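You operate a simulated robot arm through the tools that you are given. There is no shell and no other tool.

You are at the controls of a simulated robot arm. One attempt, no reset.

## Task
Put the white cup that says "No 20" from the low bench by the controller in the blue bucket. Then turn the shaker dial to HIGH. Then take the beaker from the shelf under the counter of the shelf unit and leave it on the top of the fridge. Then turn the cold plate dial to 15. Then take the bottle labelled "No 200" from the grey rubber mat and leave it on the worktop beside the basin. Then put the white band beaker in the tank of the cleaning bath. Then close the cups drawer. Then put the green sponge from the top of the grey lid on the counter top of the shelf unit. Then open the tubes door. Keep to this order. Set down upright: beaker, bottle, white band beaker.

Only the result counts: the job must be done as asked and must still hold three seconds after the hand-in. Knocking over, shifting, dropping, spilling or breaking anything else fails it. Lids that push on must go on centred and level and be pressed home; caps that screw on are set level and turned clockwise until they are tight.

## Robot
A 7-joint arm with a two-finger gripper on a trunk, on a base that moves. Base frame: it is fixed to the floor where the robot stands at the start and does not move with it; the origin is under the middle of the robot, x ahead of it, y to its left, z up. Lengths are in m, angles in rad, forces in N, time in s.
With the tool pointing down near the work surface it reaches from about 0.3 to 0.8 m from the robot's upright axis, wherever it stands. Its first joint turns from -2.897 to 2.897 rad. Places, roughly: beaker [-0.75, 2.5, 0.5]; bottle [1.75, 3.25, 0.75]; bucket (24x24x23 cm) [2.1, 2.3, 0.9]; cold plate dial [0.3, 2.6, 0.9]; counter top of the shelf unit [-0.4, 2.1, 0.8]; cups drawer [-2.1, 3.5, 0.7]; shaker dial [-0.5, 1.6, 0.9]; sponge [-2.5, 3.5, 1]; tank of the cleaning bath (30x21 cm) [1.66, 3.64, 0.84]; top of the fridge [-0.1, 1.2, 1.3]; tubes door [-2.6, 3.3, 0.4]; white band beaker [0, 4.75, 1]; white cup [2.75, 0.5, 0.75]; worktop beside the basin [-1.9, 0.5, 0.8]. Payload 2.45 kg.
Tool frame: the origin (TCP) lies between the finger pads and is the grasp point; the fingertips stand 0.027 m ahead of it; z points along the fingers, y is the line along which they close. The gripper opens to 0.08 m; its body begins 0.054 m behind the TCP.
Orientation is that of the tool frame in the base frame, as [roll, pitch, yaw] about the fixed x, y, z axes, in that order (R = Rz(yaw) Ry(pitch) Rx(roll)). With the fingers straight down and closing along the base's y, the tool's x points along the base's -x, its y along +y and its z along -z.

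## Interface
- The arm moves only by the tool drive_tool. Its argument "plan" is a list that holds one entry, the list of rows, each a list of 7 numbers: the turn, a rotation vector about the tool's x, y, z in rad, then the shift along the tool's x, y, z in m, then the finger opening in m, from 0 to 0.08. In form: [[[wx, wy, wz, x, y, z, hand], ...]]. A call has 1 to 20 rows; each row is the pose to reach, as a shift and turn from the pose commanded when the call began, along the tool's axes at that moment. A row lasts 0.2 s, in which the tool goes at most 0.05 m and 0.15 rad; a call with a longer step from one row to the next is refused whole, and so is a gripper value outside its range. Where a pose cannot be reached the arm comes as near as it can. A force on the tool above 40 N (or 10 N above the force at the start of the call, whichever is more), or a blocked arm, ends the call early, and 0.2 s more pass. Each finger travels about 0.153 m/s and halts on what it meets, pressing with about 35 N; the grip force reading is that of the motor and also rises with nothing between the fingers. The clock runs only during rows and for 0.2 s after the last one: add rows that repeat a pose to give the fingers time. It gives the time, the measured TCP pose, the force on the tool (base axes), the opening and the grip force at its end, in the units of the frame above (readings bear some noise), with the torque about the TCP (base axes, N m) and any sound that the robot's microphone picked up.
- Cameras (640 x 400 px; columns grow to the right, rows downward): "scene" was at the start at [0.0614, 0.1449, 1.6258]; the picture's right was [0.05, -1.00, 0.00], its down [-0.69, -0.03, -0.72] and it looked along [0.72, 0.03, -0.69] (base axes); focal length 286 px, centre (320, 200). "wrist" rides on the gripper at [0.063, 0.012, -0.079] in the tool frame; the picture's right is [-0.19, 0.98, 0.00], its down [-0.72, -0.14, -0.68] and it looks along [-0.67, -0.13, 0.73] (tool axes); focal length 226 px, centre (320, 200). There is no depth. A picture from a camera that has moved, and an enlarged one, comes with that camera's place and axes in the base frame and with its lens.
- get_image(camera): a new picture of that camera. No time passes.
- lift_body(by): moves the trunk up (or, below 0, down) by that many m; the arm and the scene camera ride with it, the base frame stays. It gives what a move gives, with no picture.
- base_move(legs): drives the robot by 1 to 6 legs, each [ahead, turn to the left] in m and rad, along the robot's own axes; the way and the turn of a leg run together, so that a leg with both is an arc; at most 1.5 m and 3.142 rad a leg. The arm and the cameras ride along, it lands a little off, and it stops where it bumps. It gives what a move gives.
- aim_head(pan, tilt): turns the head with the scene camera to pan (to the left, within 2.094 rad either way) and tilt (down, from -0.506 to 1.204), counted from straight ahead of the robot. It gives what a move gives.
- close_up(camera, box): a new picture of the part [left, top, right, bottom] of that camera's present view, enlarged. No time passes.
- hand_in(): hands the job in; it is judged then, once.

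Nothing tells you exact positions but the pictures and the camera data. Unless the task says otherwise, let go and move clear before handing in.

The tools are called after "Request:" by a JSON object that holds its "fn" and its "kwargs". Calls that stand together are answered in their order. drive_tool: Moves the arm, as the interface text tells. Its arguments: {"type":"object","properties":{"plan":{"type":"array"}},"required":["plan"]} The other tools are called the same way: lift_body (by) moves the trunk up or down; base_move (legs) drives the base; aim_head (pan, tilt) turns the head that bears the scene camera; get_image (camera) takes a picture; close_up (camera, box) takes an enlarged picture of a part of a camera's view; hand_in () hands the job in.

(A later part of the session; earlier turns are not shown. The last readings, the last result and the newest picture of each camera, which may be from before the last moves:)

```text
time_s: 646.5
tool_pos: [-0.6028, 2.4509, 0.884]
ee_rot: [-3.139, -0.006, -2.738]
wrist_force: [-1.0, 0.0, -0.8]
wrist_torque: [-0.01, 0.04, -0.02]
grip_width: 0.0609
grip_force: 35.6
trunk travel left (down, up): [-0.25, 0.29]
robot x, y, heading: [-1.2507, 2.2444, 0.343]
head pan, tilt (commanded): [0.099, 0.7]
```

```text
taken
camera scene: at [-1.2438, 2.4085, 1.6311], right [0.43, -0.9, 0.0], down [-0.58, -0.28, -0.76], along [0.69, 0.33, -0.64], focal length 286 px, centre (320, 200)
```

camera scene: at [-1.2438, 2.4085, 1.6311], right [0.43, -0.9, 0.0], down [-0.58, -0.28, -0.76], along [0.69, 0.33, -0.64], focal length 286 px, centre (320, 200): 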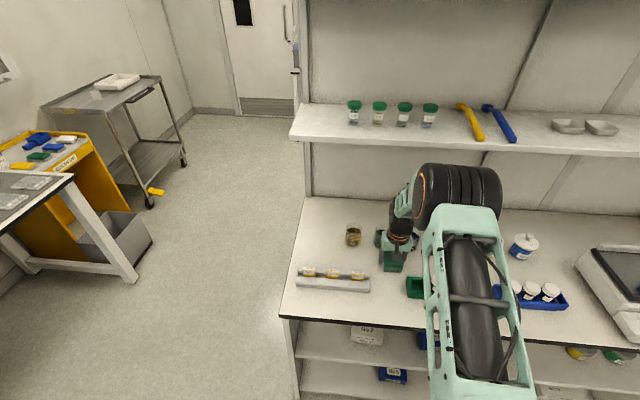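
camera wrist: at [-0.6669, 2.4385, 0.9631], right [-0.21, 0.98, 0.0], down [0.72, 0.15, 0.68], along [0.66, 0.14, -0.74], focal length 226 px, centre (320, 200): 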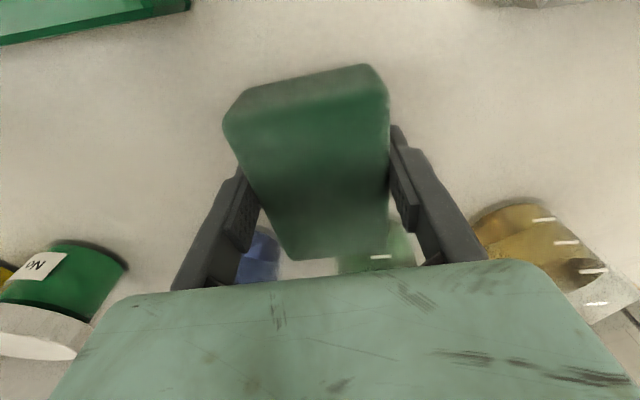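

Request:
{"fn": "drive_tool", "kwargs": {"plan": [[[0, 0, 0, 0, 0, 0.006, 0.04], [0, 0, 0, 0, 0, 0.012, 0.04], [0, 0, 0, 0, 0, 0.017, 0.04], [0, 0, 0, 0, 0, 0.017, 0.04]]]}}

Request:
{"fn": "drive_tool", "kwargs": {"plan": [[[0, 0, 0, 0, 0, 0.003, 0.04], [0, 0, 0, 0, 0, 0.006, 0.04], [0, 0, 0, 0, 0, 0.006, 0.04]]]}}

```text
time_s: 647.0
tool_pos: [-0.603, 2.4516, 0.8834]
ee_rot: [-3.141, 0.004, -2.739]
wrist_force: [-4.0, -1.1, 17.8]
wrist_torque: [-0.16, 0.7, 0.01]
grip_width: 0.0608
grip_force: 34.4
trunk travel left (down, up): [-0.25, 0.29]
robot x, y, heading: [-1.2537, 2.2441, 0.347]
head pan, tilt (commanded): [0.099, 0.7]
stopped in row 2: the force on the tool passed its limit at 48 N (the readings are from after the stop); the commanded pose is now the measured one
```

```text
time_s: 647.4
tool_pos: [-0.5988, 2.4526, 0.8832]
ee_rot: [-3.141, 0.006, -2.738]
wrist_force: [-4.6, -2.0, 17.7]
wrist_torque: [-0.26, 0.83, -0.02]
grip_width: 0.0608
grip_force: 35.3
trunk travel left (down, up): [-0.25, 0.29]
robot x, y, heading: [-1.2539, 2.2419, 0.346]
head pan, tilt (commanded): [0.099, 0.7]
stopped in row 2: the force on the tool passed its limit at 44 N (the readings are from after the stop); the commanded pose is now the measured one
```

Contact: the counter top is at z≈0.846 here. I ease off and release the sponge.

Request:
{"fn": "drive_tool", "kwargs": {"plan": [[[0, 0, 0, 0, 0, -0.0015, 0.04], [0, 0, 0, 0, 0, -0.002, 0.04], [0, 0, 0, 0, 0, -0.002, 0.055], [0, 0, 0, 0, 0, -0.002, 0.066], [0, 0, 0, 0, 0, -0.002, 0.07], [0, 0, 0, 0, 0, -0.002, 0.07]]]}}

Request:
{"fn": "get_image", "kwargs": {"camera": "wrist"}}

Request:
{"fn": "close_up", "kwargs": {"camera": "scene", "box": [290, 190, 450, 310]}}

```text
time_s: 648.8
tool_pos: [-0.5978, 2.4523, 0.8838]
ee_rot: [-3.139, 0.008, -2.739]
wrist_force: [1.9, -2.0, 14.9]
wrist_torque: [0.36, 0.25, 0.03]
grip_width: 0.0621
grip_force: 0.0
trunk travel left (down, up): [-0.25, 0.29]
robot x, y, heading: [-1.2562, 2.242, 0.352]
head pan, tilt (commanded): [0.099, 0.7]
```

```text
taken
camera wrist: at [-0.6636, 2.4392, 0.9613], right [-0.21, 0.98, 0.0], down [0.71, 0.15, 0.69], along [0.67, 0.14, -0.73], focal length 226 px, centre (320, 200)
```

wrist: 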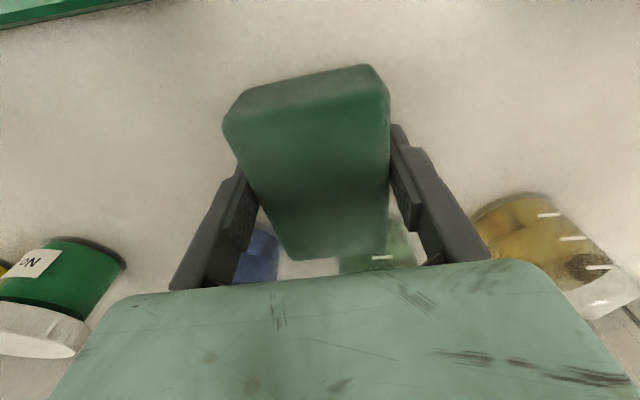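

```text
3.33 times, centred on (370, 250) of scene
camera zoom: at [-1.2452, 2.4077, 1.6312], right [0.43, -0.9, 0.0], down [-0.58, -0.28, -0.77], along [0.69, 0.33, -0.64], focal length 952 px, centre (153, 33)
```

zoom: 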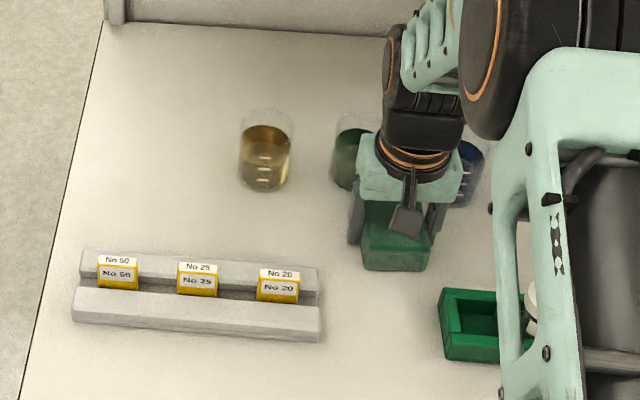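

The fingers did not open fully – a fingertip is pressing on the counter. I rise a few millimetres and open again.

Request:
{"fn": "drive_tool", "kwargs": {"plan": [[[0, 0, 0, 0, 0, -0.003, 0.066], [0, 0, 0, 0, 0, -0.006, 0.07], [0, 0, 0, 0, 0, -0.006, 0.075], [0, 0, 0, 0, 0, -0.006, 0.075]]]}}

Request:
{"fn": "get_image", "kwargs": {"camera": "wrist"}}

Request:
{"fn": "close_up", "kwargs": {"camera": "scene", "box": [340, 200, 440, 280]}}

```text
time_s: 649.8
tool_pos: [-0.598, 2.4532, 0.8881]
ee_rot: [-3.14, 0.005, -2.738]
wrist_force: [0.6, 0.1, -0.7]
wrist_torque: [0.01, -0.04, -0.01]
grip_width: 0.0751
grip_force: 0.0
trunk travel left (down, up): [-0.25, 0.29]
robot x, y, heading: [-1.2471, 2.2446, 0.345]
head pan, tilt (commanded): [0.099, 0.7]
```

```text
taken
camera wrist: at [-0.6636, 2.4397, 0.9662], right [-0.21, 0.98, 0.0], down [0.71, 0.15, 0.68], along [0.67, 0.14, -0.73], focal length 226 px, centre (320, 200)
```

wrist: 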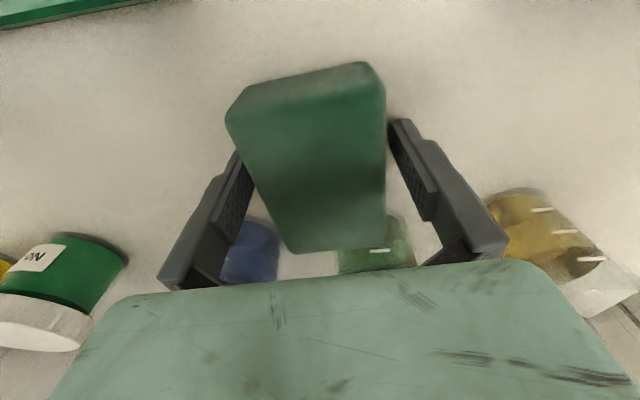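

```text
5.00 times, centred on (390, 240) of scene
camera zoom: at [-1.2441, 2.4083, 1.6311], right [0.43, -0.9, 0.0], down [-0.58, -0.28, -0.76], along [0.69, 0.33, -0.64], focal length 1428 px, centre (-30, 0)
```

zoom: 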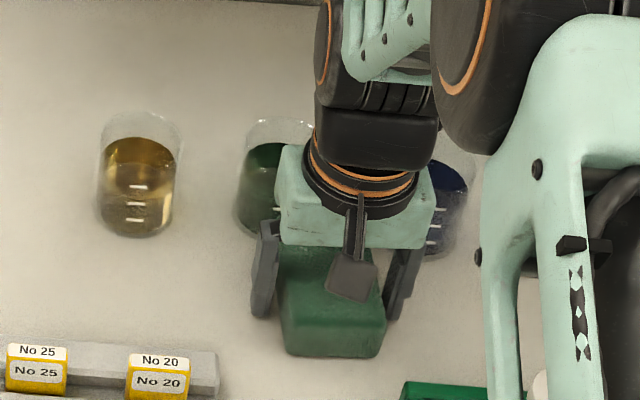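

Released. I rise straight up and check.

Request:
{"fn": "drive_tool", "kwargs": {"plan": [[[0, 0, 0, 0, 0, -0.015, 0.075], [0, 0, 0, 0, 0, -0.04, 0.075], [0, 0, 0, 0, 0, -0.075, 0.075], [0, 0, 0, 0.005, 0, -0.11, 0.075], [0, 0, 0, 0.02, 0, -0.15, 0.075], [0, 0, 0, 0.04, 0, -0.19, 0.075], [0, 0, 0, 0.07, 0, -0.22, 0.075], [0, 0, 0, 0.11, 0, -0.24, 0.075], [0, 0, 0, 0.15, 0, -0.25, 0.075], [0, 0, 0, 0.15, 0, -0.25, 0.075]]]}}

Request:
{"fn": "get_image", "kwargs": {"camera": "wrist"}}

Request:
{"fn": "get_image", "kwargs": {"camera": "scene"}}

```text
time_s: 652.0
tool_pos: [-0.7385, 2.3942, 1.1398]
ee_rot: [-3.139, 0.005, -2.738]
wrist_force: [0.5, 0.4, 0.3]
wrist_torque: [0.01, 0.02, -0.03]
grip_width: 0.0749
grip_force: 0.0
trunk travel left (down, up): [-0.25, 0.29]
robot x, y, heading: [-1.2539, 2.2445, 0.343]
head pan, tilt (commanded): [0.099, 0.7]
```

```text
taken
camera wrist: at [-0.8033, 2.3808, 1.2176], right [-0.21, 0.98, 0.0], down [0.71, 0.15, 0.68], along [0.67, 0.14, -0.73], focal length 226 px, centre (320, 200)
```

wrist: 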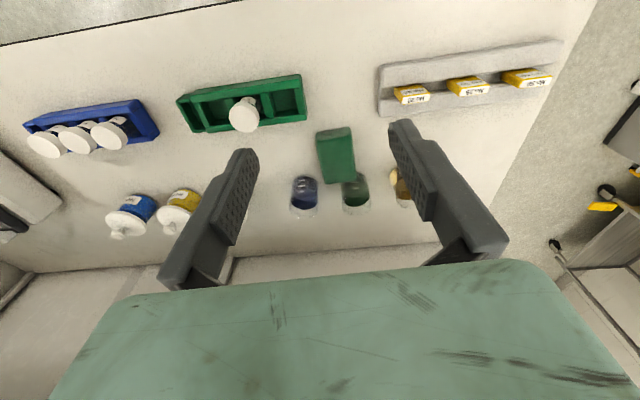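

```text
taken
camera scene: at [-1.244, 2.4084, 1.631], right [0.43, -0.9, 0.0], down [-0.58, -0.28, -0.76], along [0.69, 0.33, -0.64], focal length 286 px, centre (320, 200)
```

scene: 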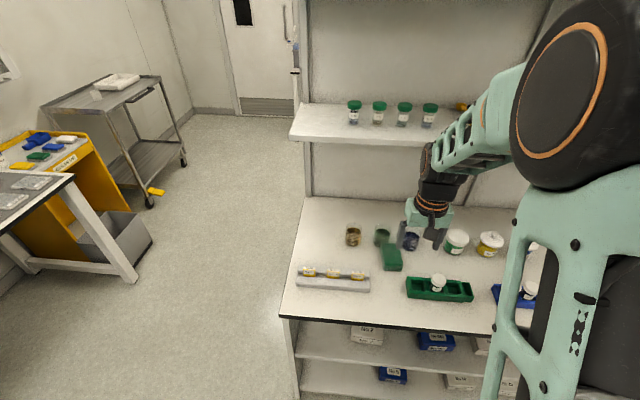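

Request:
{"fn": "close_up", "kwargs": {"camera": "scene", "box": [330, 210, 430, 285]}}

Request:
{"fn": "close_up", "kwargs": {"camera": "wrist", "box": [270, 110, 430, 230]}}

```text
5.33 times, centred on (380, 248) of scene
camera zoom: at [-1.244, 2.4084, 1.631], right [0.43, -0.9, 0.0], down [-0.58, -0.28, -0.76], along [0.69, 0.33, -0.64], focal length 1523 px, centre (0, -53)
```

zoom: 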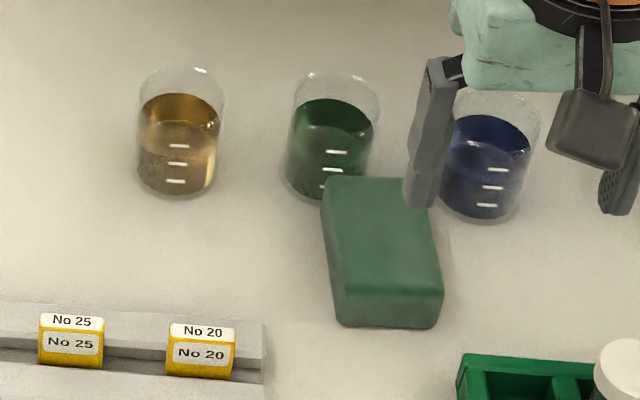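

```text
3.33 times, centred on (350, 170) of wrist
camera zoom: at [-0.8033, 2.3808, 1.2176], right [-0.21, 0.98, 0.0], down [0.71, 0.15, 0.68], along [0.67, 0.14, -0.73], focal length 754 px, centre (220, 300)
```

zoom: 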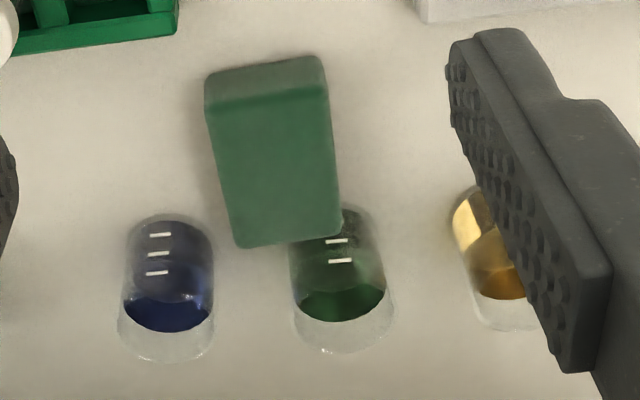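

Request:
{"fn": "close_up", "kwargs": {"camera": "scene", "box": [346, 218, 386, 248]}}

Request:
{"fn": "close_up", "kwargs": {"camera": "scene", "box": [376, 222, 426, 256]}}

```text
13.33 times, centred on (366, 233) of scene
camera zoom: at [-1.244, 2.4084, 1.631], right [0.43, -0.9, 0.0], down [-0.58, -0.28, -0.76], along [0.69, 0.33, -0.64], focal length 3808 px, centre (-293, -240)
```

zoom: 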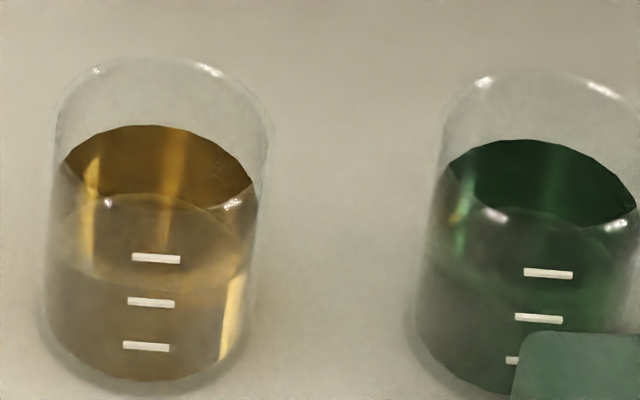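

```text
11.76 times, centred on (401, 239) of scene
camera zoom: at [-1.244, 2.4084, 1.631], right [0.43, -0.9, 0.0], down [-0.58, -0.28, -0.76], along [0.69, 0.33, -0.64], focal length 3360 px, centre (-633, -259)
```

zoom: 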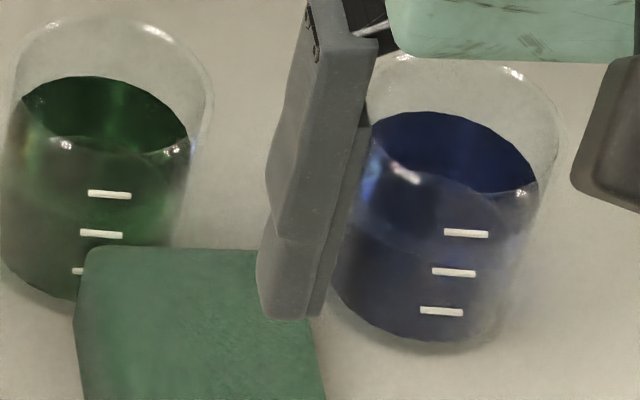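

The sponge is on the counter top. Last is the TUBES door; I drive back to the cabinets, standing to the right of its handle so the door has room to swing.

Request:
{"fn": "base_move", "kwargs": {"legs": [[-0.1, 0], [0, 1.588], [0.42, 0], [0, 1.18], [0.6, 0], [0, -0.65]]}}

Request:
{"fn": "aim_head", "kwargs": {"pan": 0.3, "tilt": 0.9}}

Request:
{"fn": "get_image", "kwargs": {"camera": "scene"}}

Request:
{"fn": "get_image", "kwargs": {"camera": "wrist"}}

```text
time_s: 667.1
tool_pos: [-2.4687, 2.998, 1.1401]
ee_rot: [-3.138, 0.005, -0.643]
wrist_force: [-0.3, 1.1, 0.0]
wrist_torque: [-0.02, 0.01, 0.02]
grip_width: 0.0748
grip_force: 0.0
trunk travel left (down, up): [-0.25, 0.29]
robot x, y, heading: [-2.0842, 2.6187, 2.437]
head pan, tilt (commanded): [0.099, 0.7]
```

```text
time_s: 667.8
tool_pos: [-2.4694, 2.9976, 1.1394]
ee_rot: [3.141, 0.005, -0.646]
wrist_force: [-0.8, 0.0, -0.5]
wrist_torque: [-0.02, 0.0, 0.01]
grip_width: 0.0749
grip_force: 0.0
trunk travel left (down, up): [-0.25, 0.29]
robot x, y, heading: [-2.0854, 2.6266, 2.446]
head pan, tilt (commanded): [0.3, 0.901]
```

```text
taken
camera scene: at [-2.2298, 2.5362, 1.615], right [0.39, 0.92, 0.0], down [0.72, -0.31, -0.62], along [-0.57, 0.24, -0.78], focal length 286 px, centre (320, 200)
```

scene: 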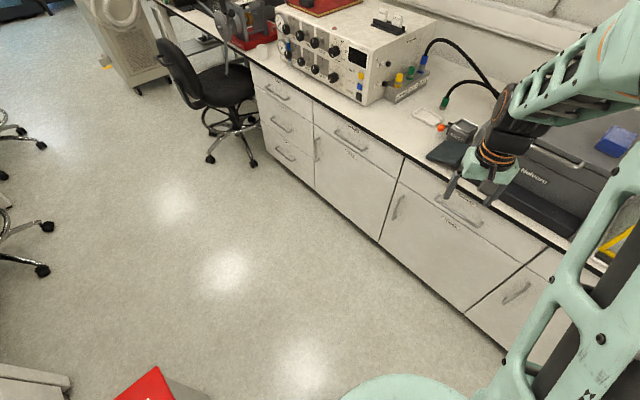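

```text
taken
camera wrist: at [-2.427, 2.9498, 1.2177], right [-0.74, -0.67, 0.0], down [-0.49, 0.54, 0.69], along [-0.46, 0.51, -0.73], focal length 226 px, centre (320, 200)
```

wrist: 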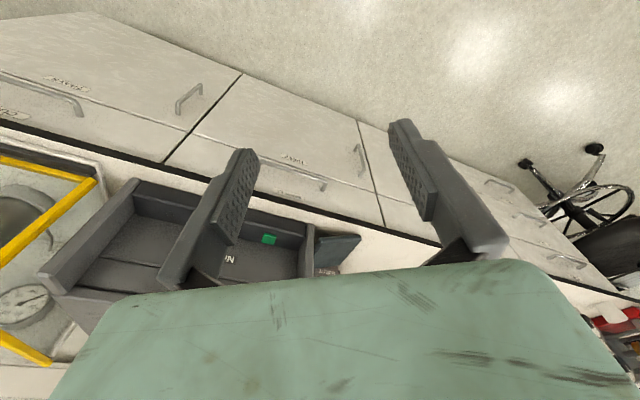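

Request:
{"fn": "close_up", "kwargs": {"camera": "scene", "box": [370, 150, 560, 320]}}

Request:
{"fn": "close_up", "kwargs": {"camera": "wrist", "box": [240, 100, 400, 220]}}

```text
2.35 times, centred on (465, 235) of scene
camera zoom: at [-2.2298, 2.5362, 1.615], right [0.39, 0.92, 0.0], down [0.72, -0.31, -0.62], along [-0.57, 0.24, -0.78], focal length 672 px, centre (-21, 118)
```

zoom: 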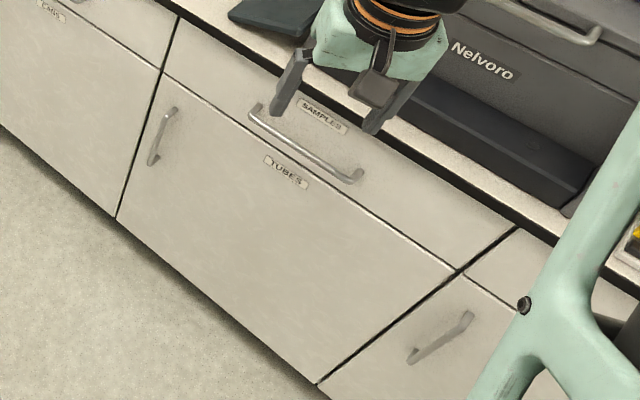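

```text
3.33 times, centred on (320, 160) of wrist
camera zoom: at [-2.427, 2.9498, 1.2177], right [-0.74, -0.67, 0.0], down [-0.49, 0.54, 0.69], along [-0.46, 0.51, -0.73], focal length 754 px, centre (320, 333)
```

zoom: 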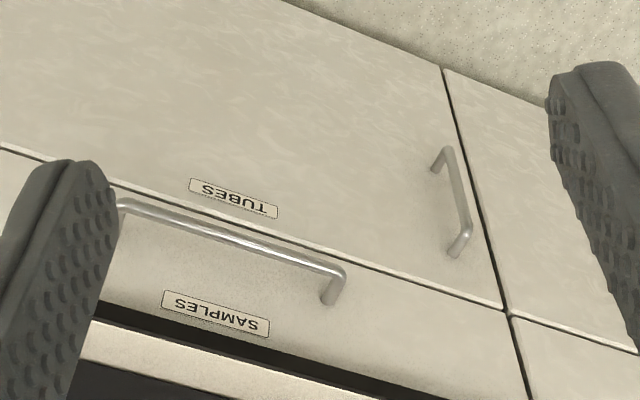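

I have the TUBES handle located: bar at about (−2.812, 3.168, 0.568), door hinged on its right. I lower the trunk, and pitch the tool forward again.

Request:
{"fn": "lift_body", "kwargs": {"by": -0.2}}

Request:
{"fn": "drive_tool", "kwargs": {"plan": [[[0, 0, 0.12, 0, 0, 0, 0.08], [0, 0, 0.24, 0, 0, 0, 0.08], [0, 0, 0.364, 0, 0, 0, 0.08], [0, 0, 0.364, 0, 0, 0, 0.08]]]}}

Request:
{"fn": "drive_tool", "kwargs": {"plan": [[[0, -0.136, 0, 0, 0, 0, 0.08], [0, -0.272, 0, 0, 0, 0, 0.08], [0, -0.407, 0, 0, 0, 0, 0.08], [0, -0.543, 0, 0, 0, 0, 0.08], [0, -0.679, 0, 0, 0, 0, 0.08], [0, -0.815, 0, 0, 0, 0, 0.08], [0, -0.95, 0, 0, 0, 0, 0.08], [0, -1.086, 0, 0, 0, 0, 0.08], [0, -1.222, 0, 0, 0, 0, 0.08], [0, -1.222, 0, 0, 0, 0, 0.08]]]}}

Request:
{"fn": "get_image", "kwargs": {"camera": "wrist"}}

Request:
{"fn": "get_image", "kwargs": {"camera": "scene"}}

```text
time_s: 670.0
tool_pos: [-2.4674, 2.9967, 0.9404]
ee_rot: [-3.139, 0.006, -0.646]
wrist_force: [0.8, 0.2, 0.5]
wrist_torque: [-0.01, -0.01, 0.0]
grip_width: 0.0749
grip_force: 0.1
trunk travel left (down, up): [-0.05, 0.49]
robot x, y, heading: [-2.0839, 2.6263, 2.438]
head pan, tilt (commanded): [0.3, 0.901]
```

```text
time_s: 671.0
tool_pos: [-2.4684, 2.997, 0.94]
ee_rot: [3.141, 0.005, -1.01]
wrist_force: [0.4, 0.5, -0.6]
wrist_torque: [-0.02, 0.02, -0.01]
grip_width: 0.0798
grip_force: 0.0
trunk travel left (down, up): [-0.05, 0.49]
robot x, y, heading: [-2.082, 2.622, 2.439]
head pan, tilt (commanded): [0.3, 0.901]
```

```text
time_s: 673.2
tool_pos: [-2.4691, 2.997, 0.9404]
ee_rot: [-3.139, 1.231, -1.007]
wrist_force: [1.0, 0.5, -0.7]
wrist_torque: [-0.02, 0.01, 0.02]
grip_width: 0.0802
grip_force: 0.1
trunk travel left (down, up): [-0.05, 0.49]
robot x, y, heading: [-2.0849, 2.6263, 2.438]
head pan, tilt (commanded): [0.3, 0.901]
```

```text
taken
camera wrist: at [-2.4295, 2.9097, 0.9057], right [-0.87, -0.47, 0.18], down [0.33, -0.26, 0.91], along [-0.38, 0.84, 0.38], focal length 226 px, centre (320, 200)
```

wrist: 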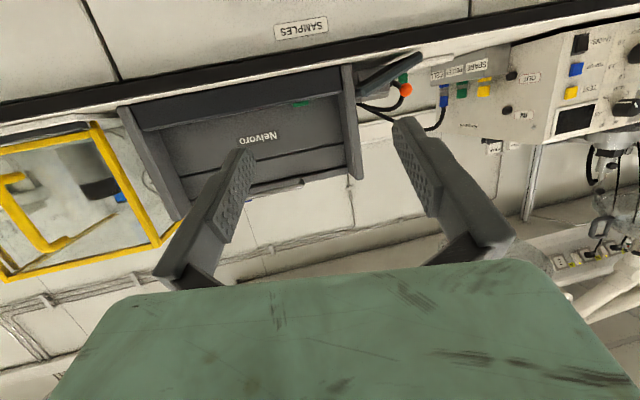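

```text
taken
camera scene: at [-2.2301, 2.536, 1.4149], right [0.39, 0.92, 0.0], down [0.72, -0.31, -0.62], along [-0.57, 0.24, -0.78], focal length 286 px, centre (320, 200)
```

scene: 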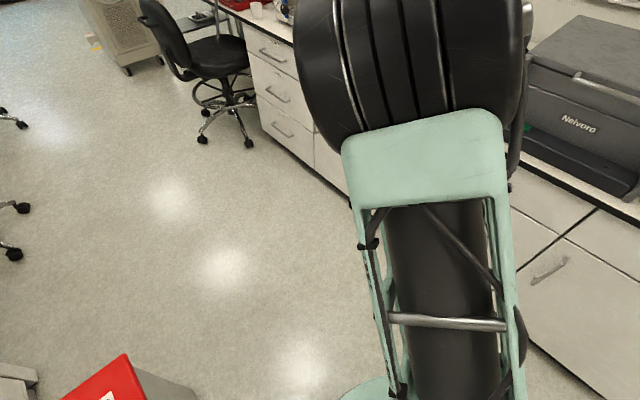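

Request:
{"fn": "drive_tool", "kwargs": {"plan": [[[0, 0, 0, 0.0339, 0.0199, 0.012, 0.08], [0, 0, 0, 0.0679, 0.0397, 0.024, 0.08], [0, 0, 0, 0.1018, 0.0596, 0.036, 0.08], [0, 0, 0, 0.1358, 0.0794, 0.048, 0.08], [0, 0, 0, 0.1697, 0.0993, 0.06, 0.08], [0, 0, 0, 0.2036, 0.1191, 0.072, 0.08], [0, 0, 0, 0.2376, 0.139, 0.084, 0.08], [0, 0, 0, 0.2715, 0.1588, 0.096, 0.08], [0, 0, 0, 0.3055, 0.1787, 0.108, 0.08], [0, 0, 0, 0.3394, 0.1985, 0.12, 0.08], [0, 0, 0, 0.3394, 0.1985, 0.12, 0.08]]]}}

Request:
{"fn": "get_image", "kwargs": {"camera": "wrist"}}

Request:
{"fn": "get_image", "kwargs": {"camera": "scene"}}

```text
time_s: 675.6
tool_pos: [-2.6379, 2.8905, 0.579]
ee_rot: [3.141, 1.226, -1.008]
wrist_force: [-0.6, 0.0, -0.4]
wrist_torque: [-0.01, 0.04, -0.02]
grip_width: 0.08
grip_force: 0.0
trunk travel left (down, up): [-0.05, 0.49]
robot x, y, heading: [-2.0837, 2.6289, 2.441]
head pan, tilt (commanded): [0.3, 0.901]
```

```text
taken
camera wrist: at [-2.5994, 2.8028, 0.5445], right [-0.87, -0.47, 0.18], down [0.33, -0.26, 0.91], along [-0.38, 0.84, 0.38], focal length 226 px, centre (320, 200)
```

wrist: 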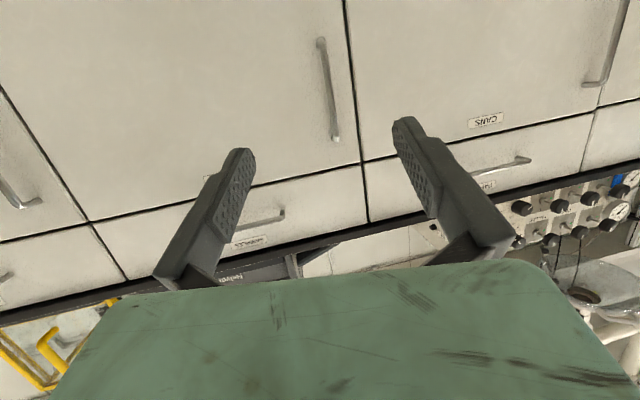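

```text
taken
camera scene: at [-2.2301, 2.5359, 1.4149], right [0.39, 0.92, 0.0], down [0.72, -0.31, -0.62], along [-0.57, 0.24, -0.78], focal length 286 px, centre (320, 200)
```

scene: 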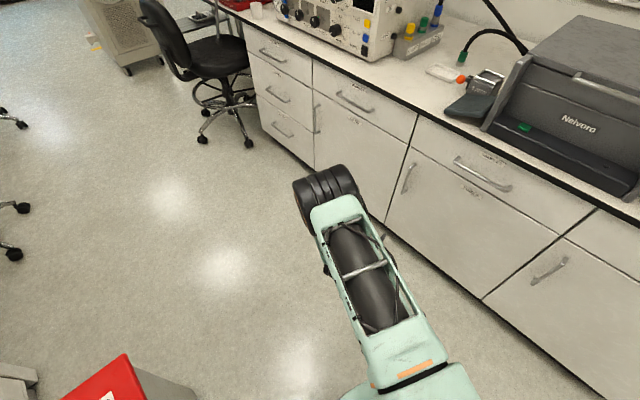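

The handle is right ahead, laterally aligned, centre at z≈0.53. I advance most of the way and check.

Request:
{"fn": "drive_tool", "kwargs": {"plan": [[[0, 0, 0, -0.0083, 0, 0.0448, 0.08], [0, 0, 0, -0.0166, 0, 0.0897, 0.08], [0, 0, 0, -0.025, 0, 0.1345, 0.08], [0, 0, 0, -0.0333, 0, 0.1793, 0.08], [0, 0, 0, -0.0416, 0, 0.2242, 0.08], [0, 0, 0, -0.0499, 0, 0.262, 0.08], [0, 0, 0, -0.0499, 0, 0.262, 0.08]]]}}

Request:
{"fn": "get_image", "kwargs": {"camera": "wrist"}}

Request:
{"fn": "get_image", "kwargs": {"camera": "scene"}}

```text
time_s: 677.2
tool_pos: [-2.7739, 3.1121, 0.5363]
ee_rot: [-3.137, 1.226, -1.006]
wrist_force: [0.2, -0.6, -1.3]
wrist_torque: [0.0, 0.01, 0.01]
grip_width: 0.0802
grip_force: 0.1
trunk travel left (down, up): [-0.05, 0.49]
robot x, y, heading: [-2.0808, 2.6238, 2.441]
head pan, tilt (commanded): [0.3, 0.901]
```

```text
taken
camera wrist: at [-2.7371, 3.0242, 0.5021], right [-0.87, -0.47, 0.18], down [0.33, -0.26, 0.91], along [-0.38, 0.84, 0.38], focal length 226 px, centre (320, 200)
```

wrist: 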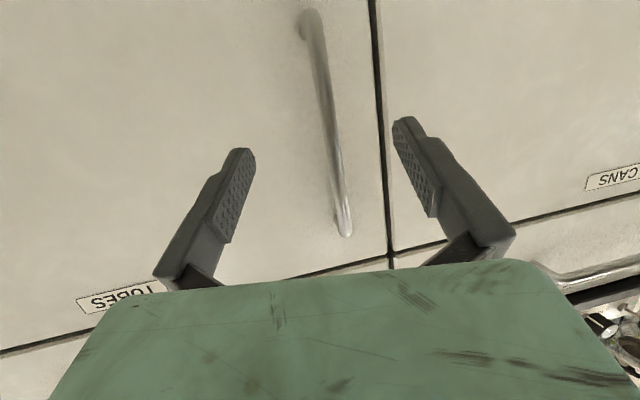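

```text
taken
camera scene: at [-2.2299, 2.5363, 1.415], right [0.39, 0.92, 0.0], down [0.72, -0.31, -0.62], along [-0.57, 0.24, -0.78], focal length 286 px, centre (320, 200)
```

scene: 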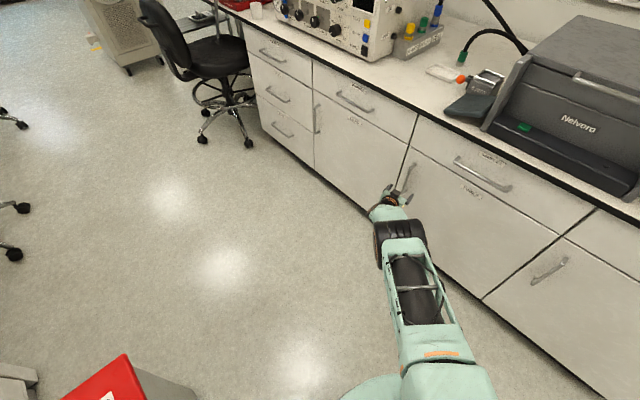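

The bar is between the fingers, ~77 mm ahead. I advance 66 mm and close on it.

Request:
{"fn": "drive_tool", "kwargs": {"plan": [[[0, 0, 0, -0.0056, 0.003, 0.0155, 0.08], [0, 0, 0, -0.0112, 0.003, 0.0311, 0.08], [0, 0, 0, -0.0167, 0.003, 0.0466, 0.08], [0, 0, 0, -0.0223, 0.003, 0.0621, 0.08], [0, 0, 0, -0.0223, 0.003, 0.0621, 0.08]]]}}

Request:
{"fn": "get_image", "kwargs": {"camera": "wrist"}}

Request:
{"fn": "close_up", "kwargs": {"camera": "scene", "box": [350, 130, 470, 240]}}

```text
time_s: 678.4
tool_pos: [-2.7846, 3.1355, 0.5412]
ee_rot: [3.141, 1.226, -1.01]
wrist_force: [-1.1, -0.1, -0.4]
wrist_torque: [0.03, -0.02, 0.0]
grip_width: 0.0799
grip_force: 0.1
out of reach, approached as far as the arm can: row 2, 3, 4, 5
trunk travel left (down, up): [-0.05, 0.49]
robot x, y, heading: [-2.0837, 2.6249, 2.442]
head pan, tilt (commanded): [0.3, 0.901]
```

```text
taken
camera wrist: at [-2.7468, 3.0483, 0.5075], right [-0.86, -0.47, 0.18], down [0.33, -0.26, 0.91], along [-0.38, 0.84, 0.38], focal length 226 px, centre (320, 200)
```

wrist: 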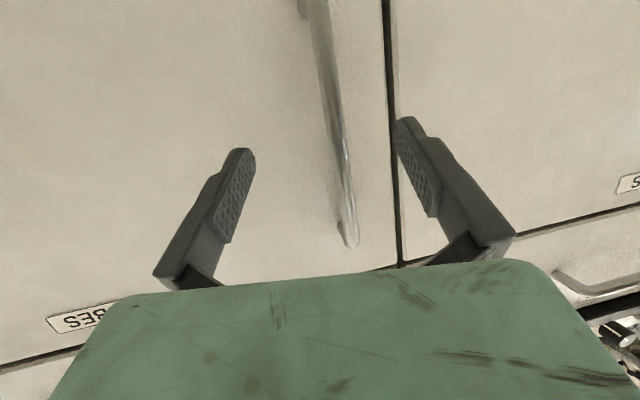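

```text
3.64 times, centred on (410, 185) of scene
camera zoom: at [-2.2298, 2.5361, 1.4149], right [0.39, 0.92, 0.0], down [0.72, -0.31, -0.62], along [-0.57, 0.24, -0.78], focal length 1038 px, centre (-7, 254)
```

zoom: 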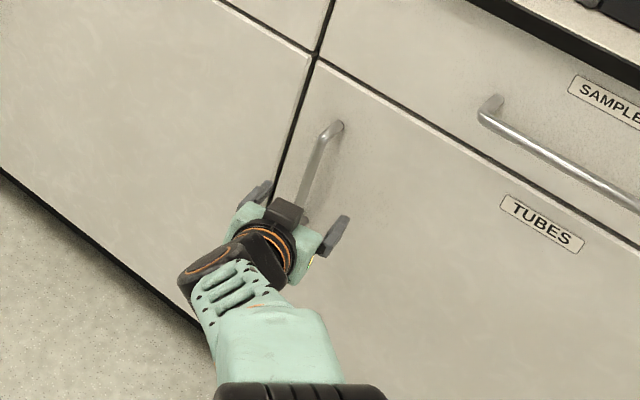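

The arm is at full stretch a few centimetres short. I pull back, move the base 12 cm closer, and approach again.

Request:
{"fn": "drive_tool", "kwargs": {"plan": [[[0, 0, 0, 0.014, 0, -0.04, 0.08], [0, 0, 0, 0.028, 0, -0.08, 0.08], [0, 0, 0, 0.042, 0, -0.12, 0.08], [0, 0, 0, 0.05, 0, -0.14, 0.08], [0, 0, 0, 0.05, 0, -0.14, 0.08]]]}}

Request:
{"fn": "base_move", "kwargs": {"legs": [[0.12, 0]]}}

Request:
{"fn": "get_image", "kwargs": {"camera": "wrist"}}

```text
time_s: 679.6
tool_pos: [-2.7061, 3.0117, 0.543]
ee_rot: [3.14, 1.228, -1.011]
wrist_force: [0.0, 0.0, -0.2]
wrist_torque: [-0.01, 0.02, 0.0]
grip_width: 0.0801
grip_force: 0.0
trunk travel left (down, up): [-0.05, 0.49]
robot x, y, heading: [-2.0816, 2.6229, 2.438]
head pan, tilt (commanded): [0.3, 0.901]
```

```text
time_s: 680.8
tool_pos: [-2.7956, 3.0903, 0.5424]
ee_rot: [3.14, 1.226, -1.013]
wrist_force: [-0.7, -0.2, 0.8]
wrist_torque: [0.0, 0.0, 0.01]
grip_width: 0.0801
grip_force: 0.0
trunk travel left (down, up): [-0.05, 0.49]
robot x, y, heading: [-2.1736, 2.7022, 2.438]
head pan, tilt (commanded): [0.3, 0.901]
```

```text
taken
camera wrist: at [-2.7565, 3.0029, 0.5079], right [-0.87, -0.46, 0.18], down [0.33, -0.26, 0.91], along [-0.37, 0.85, 0.38], focal length 226 px, centre (320, 200)
```

wrist: 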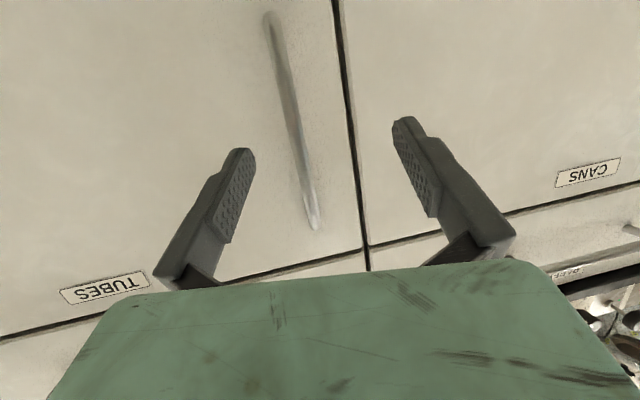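

Request:
{"fn": "drive_tool", "kwargs": {"plan": [[[0, 0, 0, 0, -0.0224, 0, 0.08], [0, 0, 0, -0.0083, -0.0224, 0.023, 0.08], [0, 0, 0, -0.0166, -0.0224, 0.0461, 0.08], [0, 0, 0, -0.0248, -0.0224, 0.0692, 0.08], [0, 0, 0, -0.0248, -0.0224, 0.0692, 0.08]]]}}

Request:
{"fn": "get_image", "kwargs": {"camera": "wrist"}}

Request:
{"fn": "close_up", "kwargs": {"camera": "scene", "box": [330, 110, 470, 220]}}

```text
time_s: 682.0
tool_pos: [-2.8132, 3.1645, 0.541]
ee_rot: [-3.14, 1.225, -1.015]
wrist_force: [25.0, -23.0, 2.7]
wrist_torque: [0.01, -0.17, -1.93]
grip_width: 0.0732
grip_force: 0.1
trunk travel left (down, up): [-0.05, 0.49]
robot x, y, heading: [-2.1738, 2.7008, 2.439]
head pan, tilt (commanded): [0.3, 0.901]
```

```text
taken
camera wrist: at [-2.7736, 3.0757, 0.5077], right [-0.87, -0.46, 0.18], down [0.33, -0.26, 0.91], along [-0.37, 0.85, 0.38], focal length 226 px, centre (320, 200)
```

wrist: 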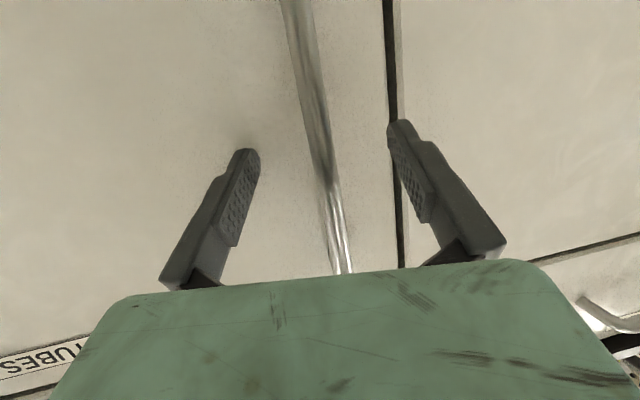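

```text
3.64 times, centred on (400, 165) of scene
camera zoom: at [-2.3192, 2.612, 1.415], right [0.39, 0.92, 0.0], down [0.72, -0.31, -0.62], along [-0.57, 0.25, -0.78], focal length 1038 px, centre (29, 327)
```

zoom: 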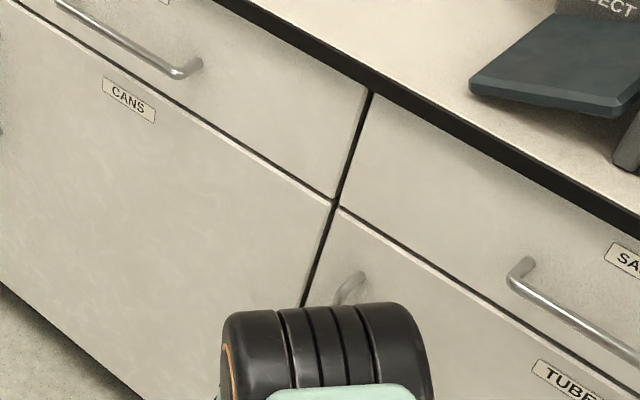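

The fingertips touch the door face with the bar between the fingers. I back off 7 mm and close on the bar.

Request:
{"fn": "drive_tool", "kwargs": {"plan": [[[0, 0, 0, 0.0012, 0, -0.0033, 0.08], [0, 0, 0, 0.0024, 0, -0.0066, 0.08], [0, 0, 0, 0.0024, 0, -0.0066, 0.06], [0, 0, 0, 0.0024, 0, -0.0066, 0.04], [0, 0, 0, 0.0024, 0, -0.0066, 0.02], [0, 0, 0, 0.0024, 0, -0.0066, 0.0], [0, 0, 0, 0.0024, 0, -0.0066, 0.0]]]}}

Request:
{"fn": "get_image", "kwargs": {"camera": "wrist"}}

```text
time_s: 683.6
tool_pos: [-2.8125, 3.1585, 0.5434]
ee_rot: [3.141, 1.229, -1.012]
wrist_force: [-0.7, -1.5, 2.6]
wrist_torque: [0.13, 0.1, 0.04]
grip_width: 0.0114
grip_force: 38.5
trunk travel left (down, up): [-0.05, 0.49]
robot x, y, heading: [-2.1703, 2.7028, 2.434]
head pan, tilt (commanded): [0.3, 0.901]
```

```text
taken
camera wrist: at [-2.7733, 3.0712, 0.5094], right [-0.87, -0.46, 0.18], down [0.33, -0.26, 0.91], along [-0.37, 0.84, 0.38], focal length 226 px, centre (320, 200)
```

wrist: 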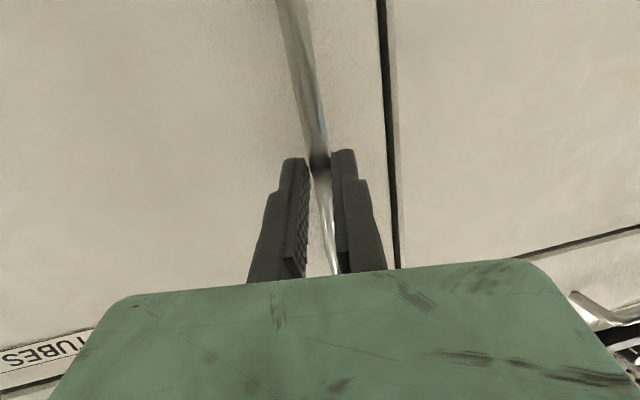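

The bar is gripped. I pull the door open along its arc (hinge on the right), turning the tool with it – first about 17°.

Request:
{"fn": "drive_tool", "kwargs": {"plan": [[[-0.0471, 0, -0.0168, 0.0082, 0.0024, -0.0231, 0.0], [-0.0942, 0, -0.0335, 0.0164, 0.0035, -0.0462, 0.0], [-0.1413, 0, -0.0503, 0.0246, 0.0034, -0.0693, 0.0], [-0.1884, 0, -0.067, 0.0329, 0.0021, -0.0925, 0.0], [-0.2356, 0, -0.0838, 0.0411, -0.0005, -0.1156, 0.0], [-0.2827, 0, -0.1005, 0.0492, -0.0042, -0.1385, 0.0], [-0.2827, 0, -0.1005, 0.0492, -0.0042, -0.1385, 0.0]]]}}

Request:
{"fn": "get_image", "kwargs": {"camera": "scene"}}

Request:
{"fn": "get_image", "kwargs": {"camera": "wrist"}}

```text
time_s: 685.2
tool_pos: [-2.7288, 3.0366, 0.5433]
ee_rot: [3.138, 1.227, -0.716]
wrist_force: [7.8, 6.1, 10.2]
wrist_torque: [0.24, 0.25, -0.22]
grip_width: 0.0115
grip_force: 39.2
trunk travel left (down, up): [-0.05, 0.49]
robot x, y, heading: [-2.1737, 2.7049, 2.438]
head pan, tilt (commanded): [0.3, 0.901]
```

```text
taken
camera scene: at [-2.3201, 2.6137, 1.4151], right [0.39, 0.92, 0.0], down [0.72, -0.31, -0.62], along [-0.57, 0.24, -0.78], focal length 286 px, centre (320, 200)
```

scene: 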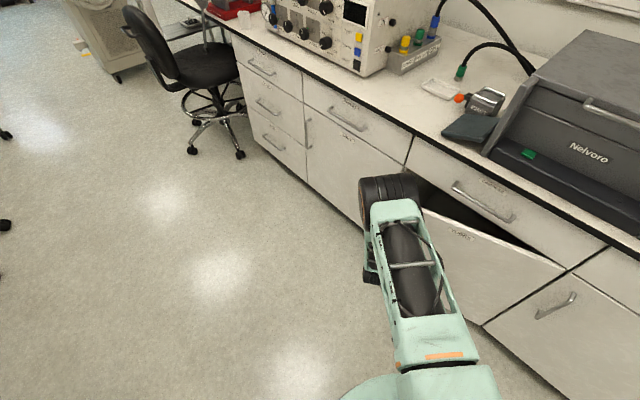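

```text
taken
camera wrist: at [-2.666, 2.964, 0.5094], right [-0.69, -0.7, 0.18], down [0.4, -0.15, 0.9], along [-0.6, 0.7, 0.38], focal length 226 px, centre (320, 200)
```

wrist: 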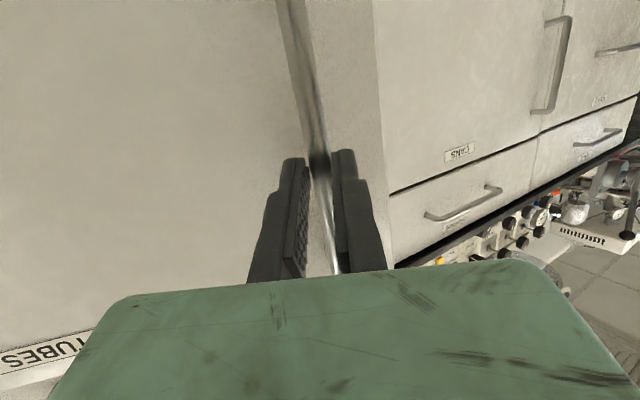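

The door swings open nicely. I continue the same arc another 17°.

Request:
{"fn": "drive_tool", "kwargs": {"plan": [[[-0.0471, 0, -0.0168, 0.0082, 0.0024, -0.0231, 0.0], [-0.0942, 0, -0.0335, 0.0164, 0.0035, -0.0462, 0.0], [-0.1413, 0, -0.0503, 0.0246, 0.0034, -0.0693, 0.0], [-0.1884, 0, -0.067, 0.0329, 0.0021, -0.0925, 0.0], [-0.2356, 0, -0.0838, 0.0411, -0.0005, -0.1156, 0.0], [-0.2827, 0, -0.1005, 0.0492, -0.0042, -0.1385, 0.0], [-0.2827, 0, -0.1005, 0.0492, -0.0042, -0.1385, 0.0]]]}}

Request:
{"fn": "get_image", "kwargs": {"camera": "scene"}}

Request:
{"fn": "get_image", "kwargs": {"camera": "wrist"}}

```text
time_s: 686.8
tool_pos: [-2.6156, 2.9445, 0.5419]
ee_rot: [3.139, 1.229, -0.415]
wrist_force: [9.7, 14.9, 26.3]
wrist_torque: [0.31, 0.65, -0.38]
grip_width: 0.0113
grip_force: 38.5
trunk travel left (down, up): [-0.05, 0.49]
robot x, y, heading: [-2.1748, 2.7039, 2.438]
head pan, tilt (commanded): [0.3, 0.901]
```

```text
taken
camera scene: at [-2.3192, 2.6138, 1.4153], right [0.39, 0.92, 0.0], down [0.72, -0.31, -0.62], along [-0.57, 0.24, -0.78], focal length 286 px, centre (320, 200)
```

scene: 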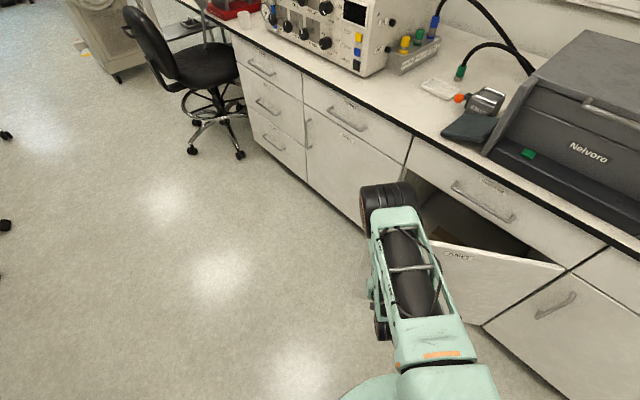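

```text
taken
camera wrist: at [-2.5345, 2.8945, 0.5091], right [-0.45, -0.87, 0.18], down [0.43, -0.03, 0.9], along [-0.78, 0.49, 0.39], focal length 226 px, centre (320, 200)
```

wrist: 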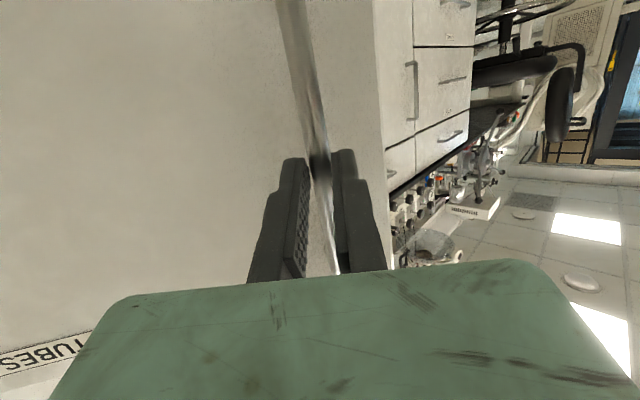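

The door is ~34° open, but I'm now too close to pull further. I release the handle, back off, and will hook a finger behind the door's top edge and draw it open by reversing the base.

Request:
{"fn": "drive_tool", "kwargs": {"plan": [[[0, 0, 0, 0, 0, 0, 0.02], [0, 0, 0, 0, 0, 0, 0.05], [0, 0, 0, 0, 0, 0, 0.07], [0, 0, 0, 0.01, 0, -0.03, 0.07], [0, 0, 0, 0.02, 0, -0.06, 0.07], [0, 0, 0, 0.0, 0, -0.09, 0.07], [0, 0, 0, -0.035, 0, -0.11, 0.06], [0, 0, 0, -0.075, 0, -0.125, 0.03], [0, 0, 0, -0.115, 0, -0.14, 0.0], [0, 0, 0, -0.155, 0, -0.155, 0.0], [0, 0, 0, -0.195, 0, -0.17, 0.0], [0, 0, 0, -0.235, 0, -0.185, 0.0], [0, 0, 0, -0.275, 0, -0.2, 0.0], [0, 0, 0, -0.275, 0, -0.2, 0.0]]]}}

Request:
{"fn": "get_image", "kwargs": {"camera": "scene"}}

Request:
{"fn": "get_image", "kwargs": {"camera": "wrist"}}

```text
time_s: 689.8
tool_pos: [-2.5937, 2.9604, 0.8279]
ee_rot: [3.138, 1.228, -0.418]
wrist_force: [-0.6, -0.5, 0.3]
wrist_torque: [-0.03, -0.02, 0.02]
grip_width: 0.0
grip_force: 30.0
out of reach, approached as far as the arm can: row 10, 11, 12, 13, 14
trunk travel left (down, up): [-0.05, 0.49]
robot x, y, heading: [-2.1722, 2.702, 2.436]
head pan, tilt (commanded): [0.3, 0.901]
```

```text
taken
camera scene: at [-2.3205, 2.6138, 1.415], right [0.39, 0.92, 0.0], down [0.72, -0.31, -0.62], along [-0.57, 0.24, -0.78], focal length 286 px, centre (320, 200)
```

scene: 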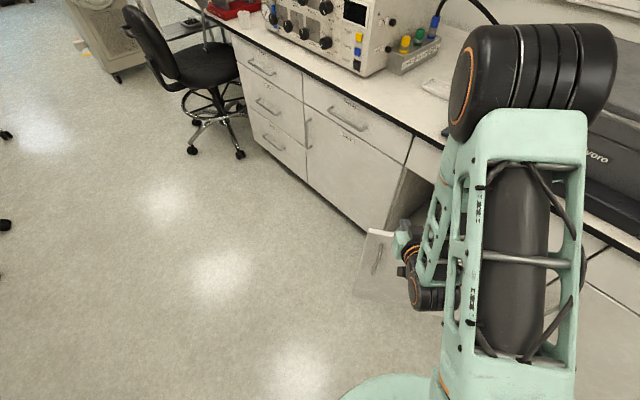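

```text
taken
camera wrist: at [-2.5129, 2.9104, 0.7942], right [-0.45, -0.87, 0.18], down [0.42, -0.03, 0.91], along [-0.78, 0.49, 0.38], focal length 226 px, centre (320, 200)
```

wrist: 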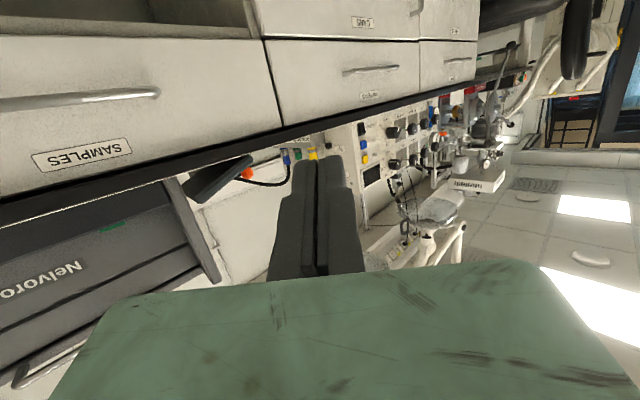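

Request:
{"fn": "close_up", "kwargs": {"camera": "scene", "box": [330, 150, 470, 330]}}

Request:
{"fn": "close_up", "kwargs": {"camera": "wrist", "box": [0, 0, 320, 160]}}

```text
2.22 times, centred on (400, 240) of scene
camera zoom: at [-2.3205, 2.6138, 1.415], right [0.39, 0.92, 0.0], down [0.72, -0.31, -0.62], along [-0.57, 0.24, -0.78], focal length 635 px, centre (142, 111)
```

zoom: 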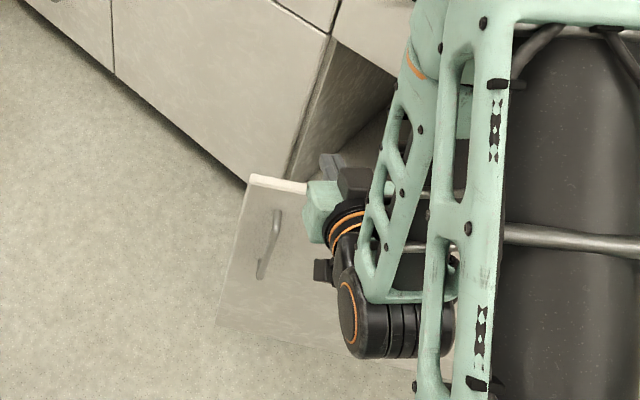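

```text
2.00 times, centred on (160, 80) of wrist
camera zoom: at [-2.5129, 2.9104, 0.7942], right [-0.45, -0.87, 0.18], down [0.42, -0.03, 0.91], along [-0.78, 0.49, 0.38], focal length 452 px, centre (640, 440)
```

zoom: 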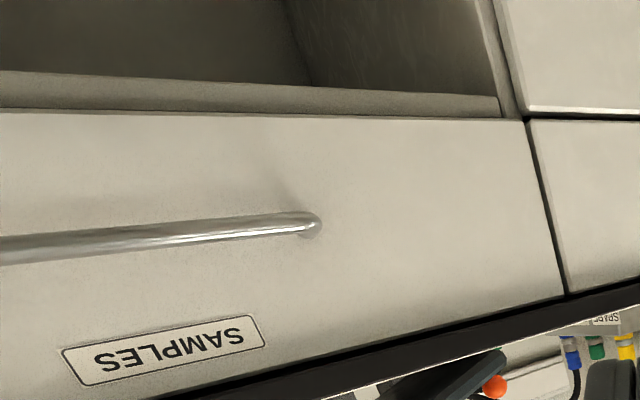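

The door is still ~33° open. I straighten the tool, turn the base left, and bring the closed fingers behind the door's free end.

Request:
{"fn": "drive_tool", "kwargs": {"plan": [[[0, 0.136, 0, 0, 0, 0, 0.0], [0, 0.272, 0, 0, 0, 0, 0.0], [0, 0.408, 0, 0, 0, 0, 0.0], [0, 0.544, 0, 0, 0, 0, 0.0], [0, 0.68, 0, 0, 0, 0, 0.0], [0, 0.816, 0, 0, 0, 0, 0.0], [0, 0.952, 0, 0, 0, 0, 0.0], [0, 1.088, 0, 0, 0, 0, 0.0], [0, 1.228, 0, 0, 0, 0, 0.0], [0, 1.228, 0, 0, 0, 0, 0.0]]]}}

Request:
{"fn": "base_move", "kwargs": {"legs": [[0, 0.53]]}}

Request:
{"fn": "aim_head", "kwargs": {"pan": -0.4, "tilt": 0.95}}

Request:
{"fn": "get_image", "kwargs": {"camera": "scene"}}

Request:
{"fn": "get_image", "kwargs": {"camera": "wrist"}}

```text
time_s: 692.0
tool_pos: [-2.5919, 2.9575, 0.8287]
ee_rot: [3.141, -0.003, -0.414]
wrist_force: [0.6, -0.1, -0.9]
wrist_torque: [0.01, 0.01, 0.02]
grip_width: 0.0
grip_force: 29.7
trunk travel left (down, up): [-0.05, 0.49]
robot x, y, heading: [-2.1768, 2.6972, 2.431]
head pan, tilt (commanded): [0.3, 0.901]
```

```text
time_s: 693.9
tool_pos: [-2.6645, 2.7166, 0.829]
ee_rot: [3.14, -0.001, 0.107]
wrist_force: [0.9, -0.1, 0.4]
wrist_torque: [0.01, 0.02, 0.02]
grip_width: 0.0001
grip_force: 30.0
trunk travel left (down, up): [-0.05, 0.49]
robot x, y, heading: [-2.1722, 2.7025, 2.957]
head pan, tilt (commanded): [0.3, 0.901]
```

```text
time_s: 695.0
tool_pos: [-2.665, 2.7155, 0.8284]
ee_rot: [3.14, -0.001, 0.108]
wrist_force: [-0.4, 1.5, -0.2]
wrist_torque: [0.0, 0.01, 0.03]
grip_width: 0.0
grip_force: 29.9
trunk travel left (down, up): [-0.05, 0.49]
robot x, y, heading: [-2.1767, 2.7018, 2.955]
head pan, tilt (commanded): [-0.4, 0.949]
```

```text
taken
camera scene: at [-2.2429, 2.6021, 1.4113], right [0.55, 0.84, 0.0], down [0.68, -0.45, -0.58], along [-0.49, 0.32, -0.81], focal length 286 px, centre (320, 200)
```

scene: 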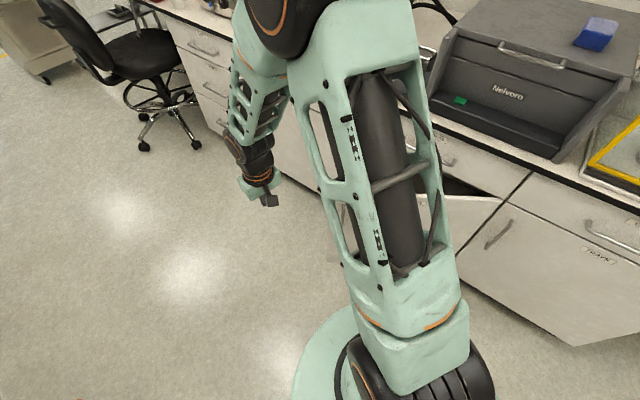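

```text
taken
camera wrist: at [-2.6021, 2.7104, 0.9067], right [-0.09, -1.0, 0.0], down [-0.73, 0.06, 0.68], along [-0.68, 0.06, -0.73], focal length 226 px, centre (320, 200)
```

wrist: 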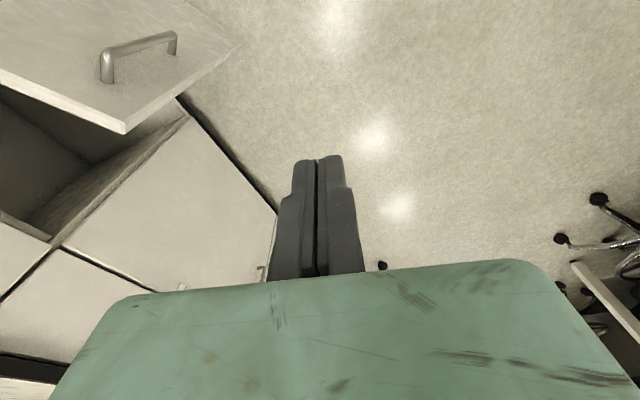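

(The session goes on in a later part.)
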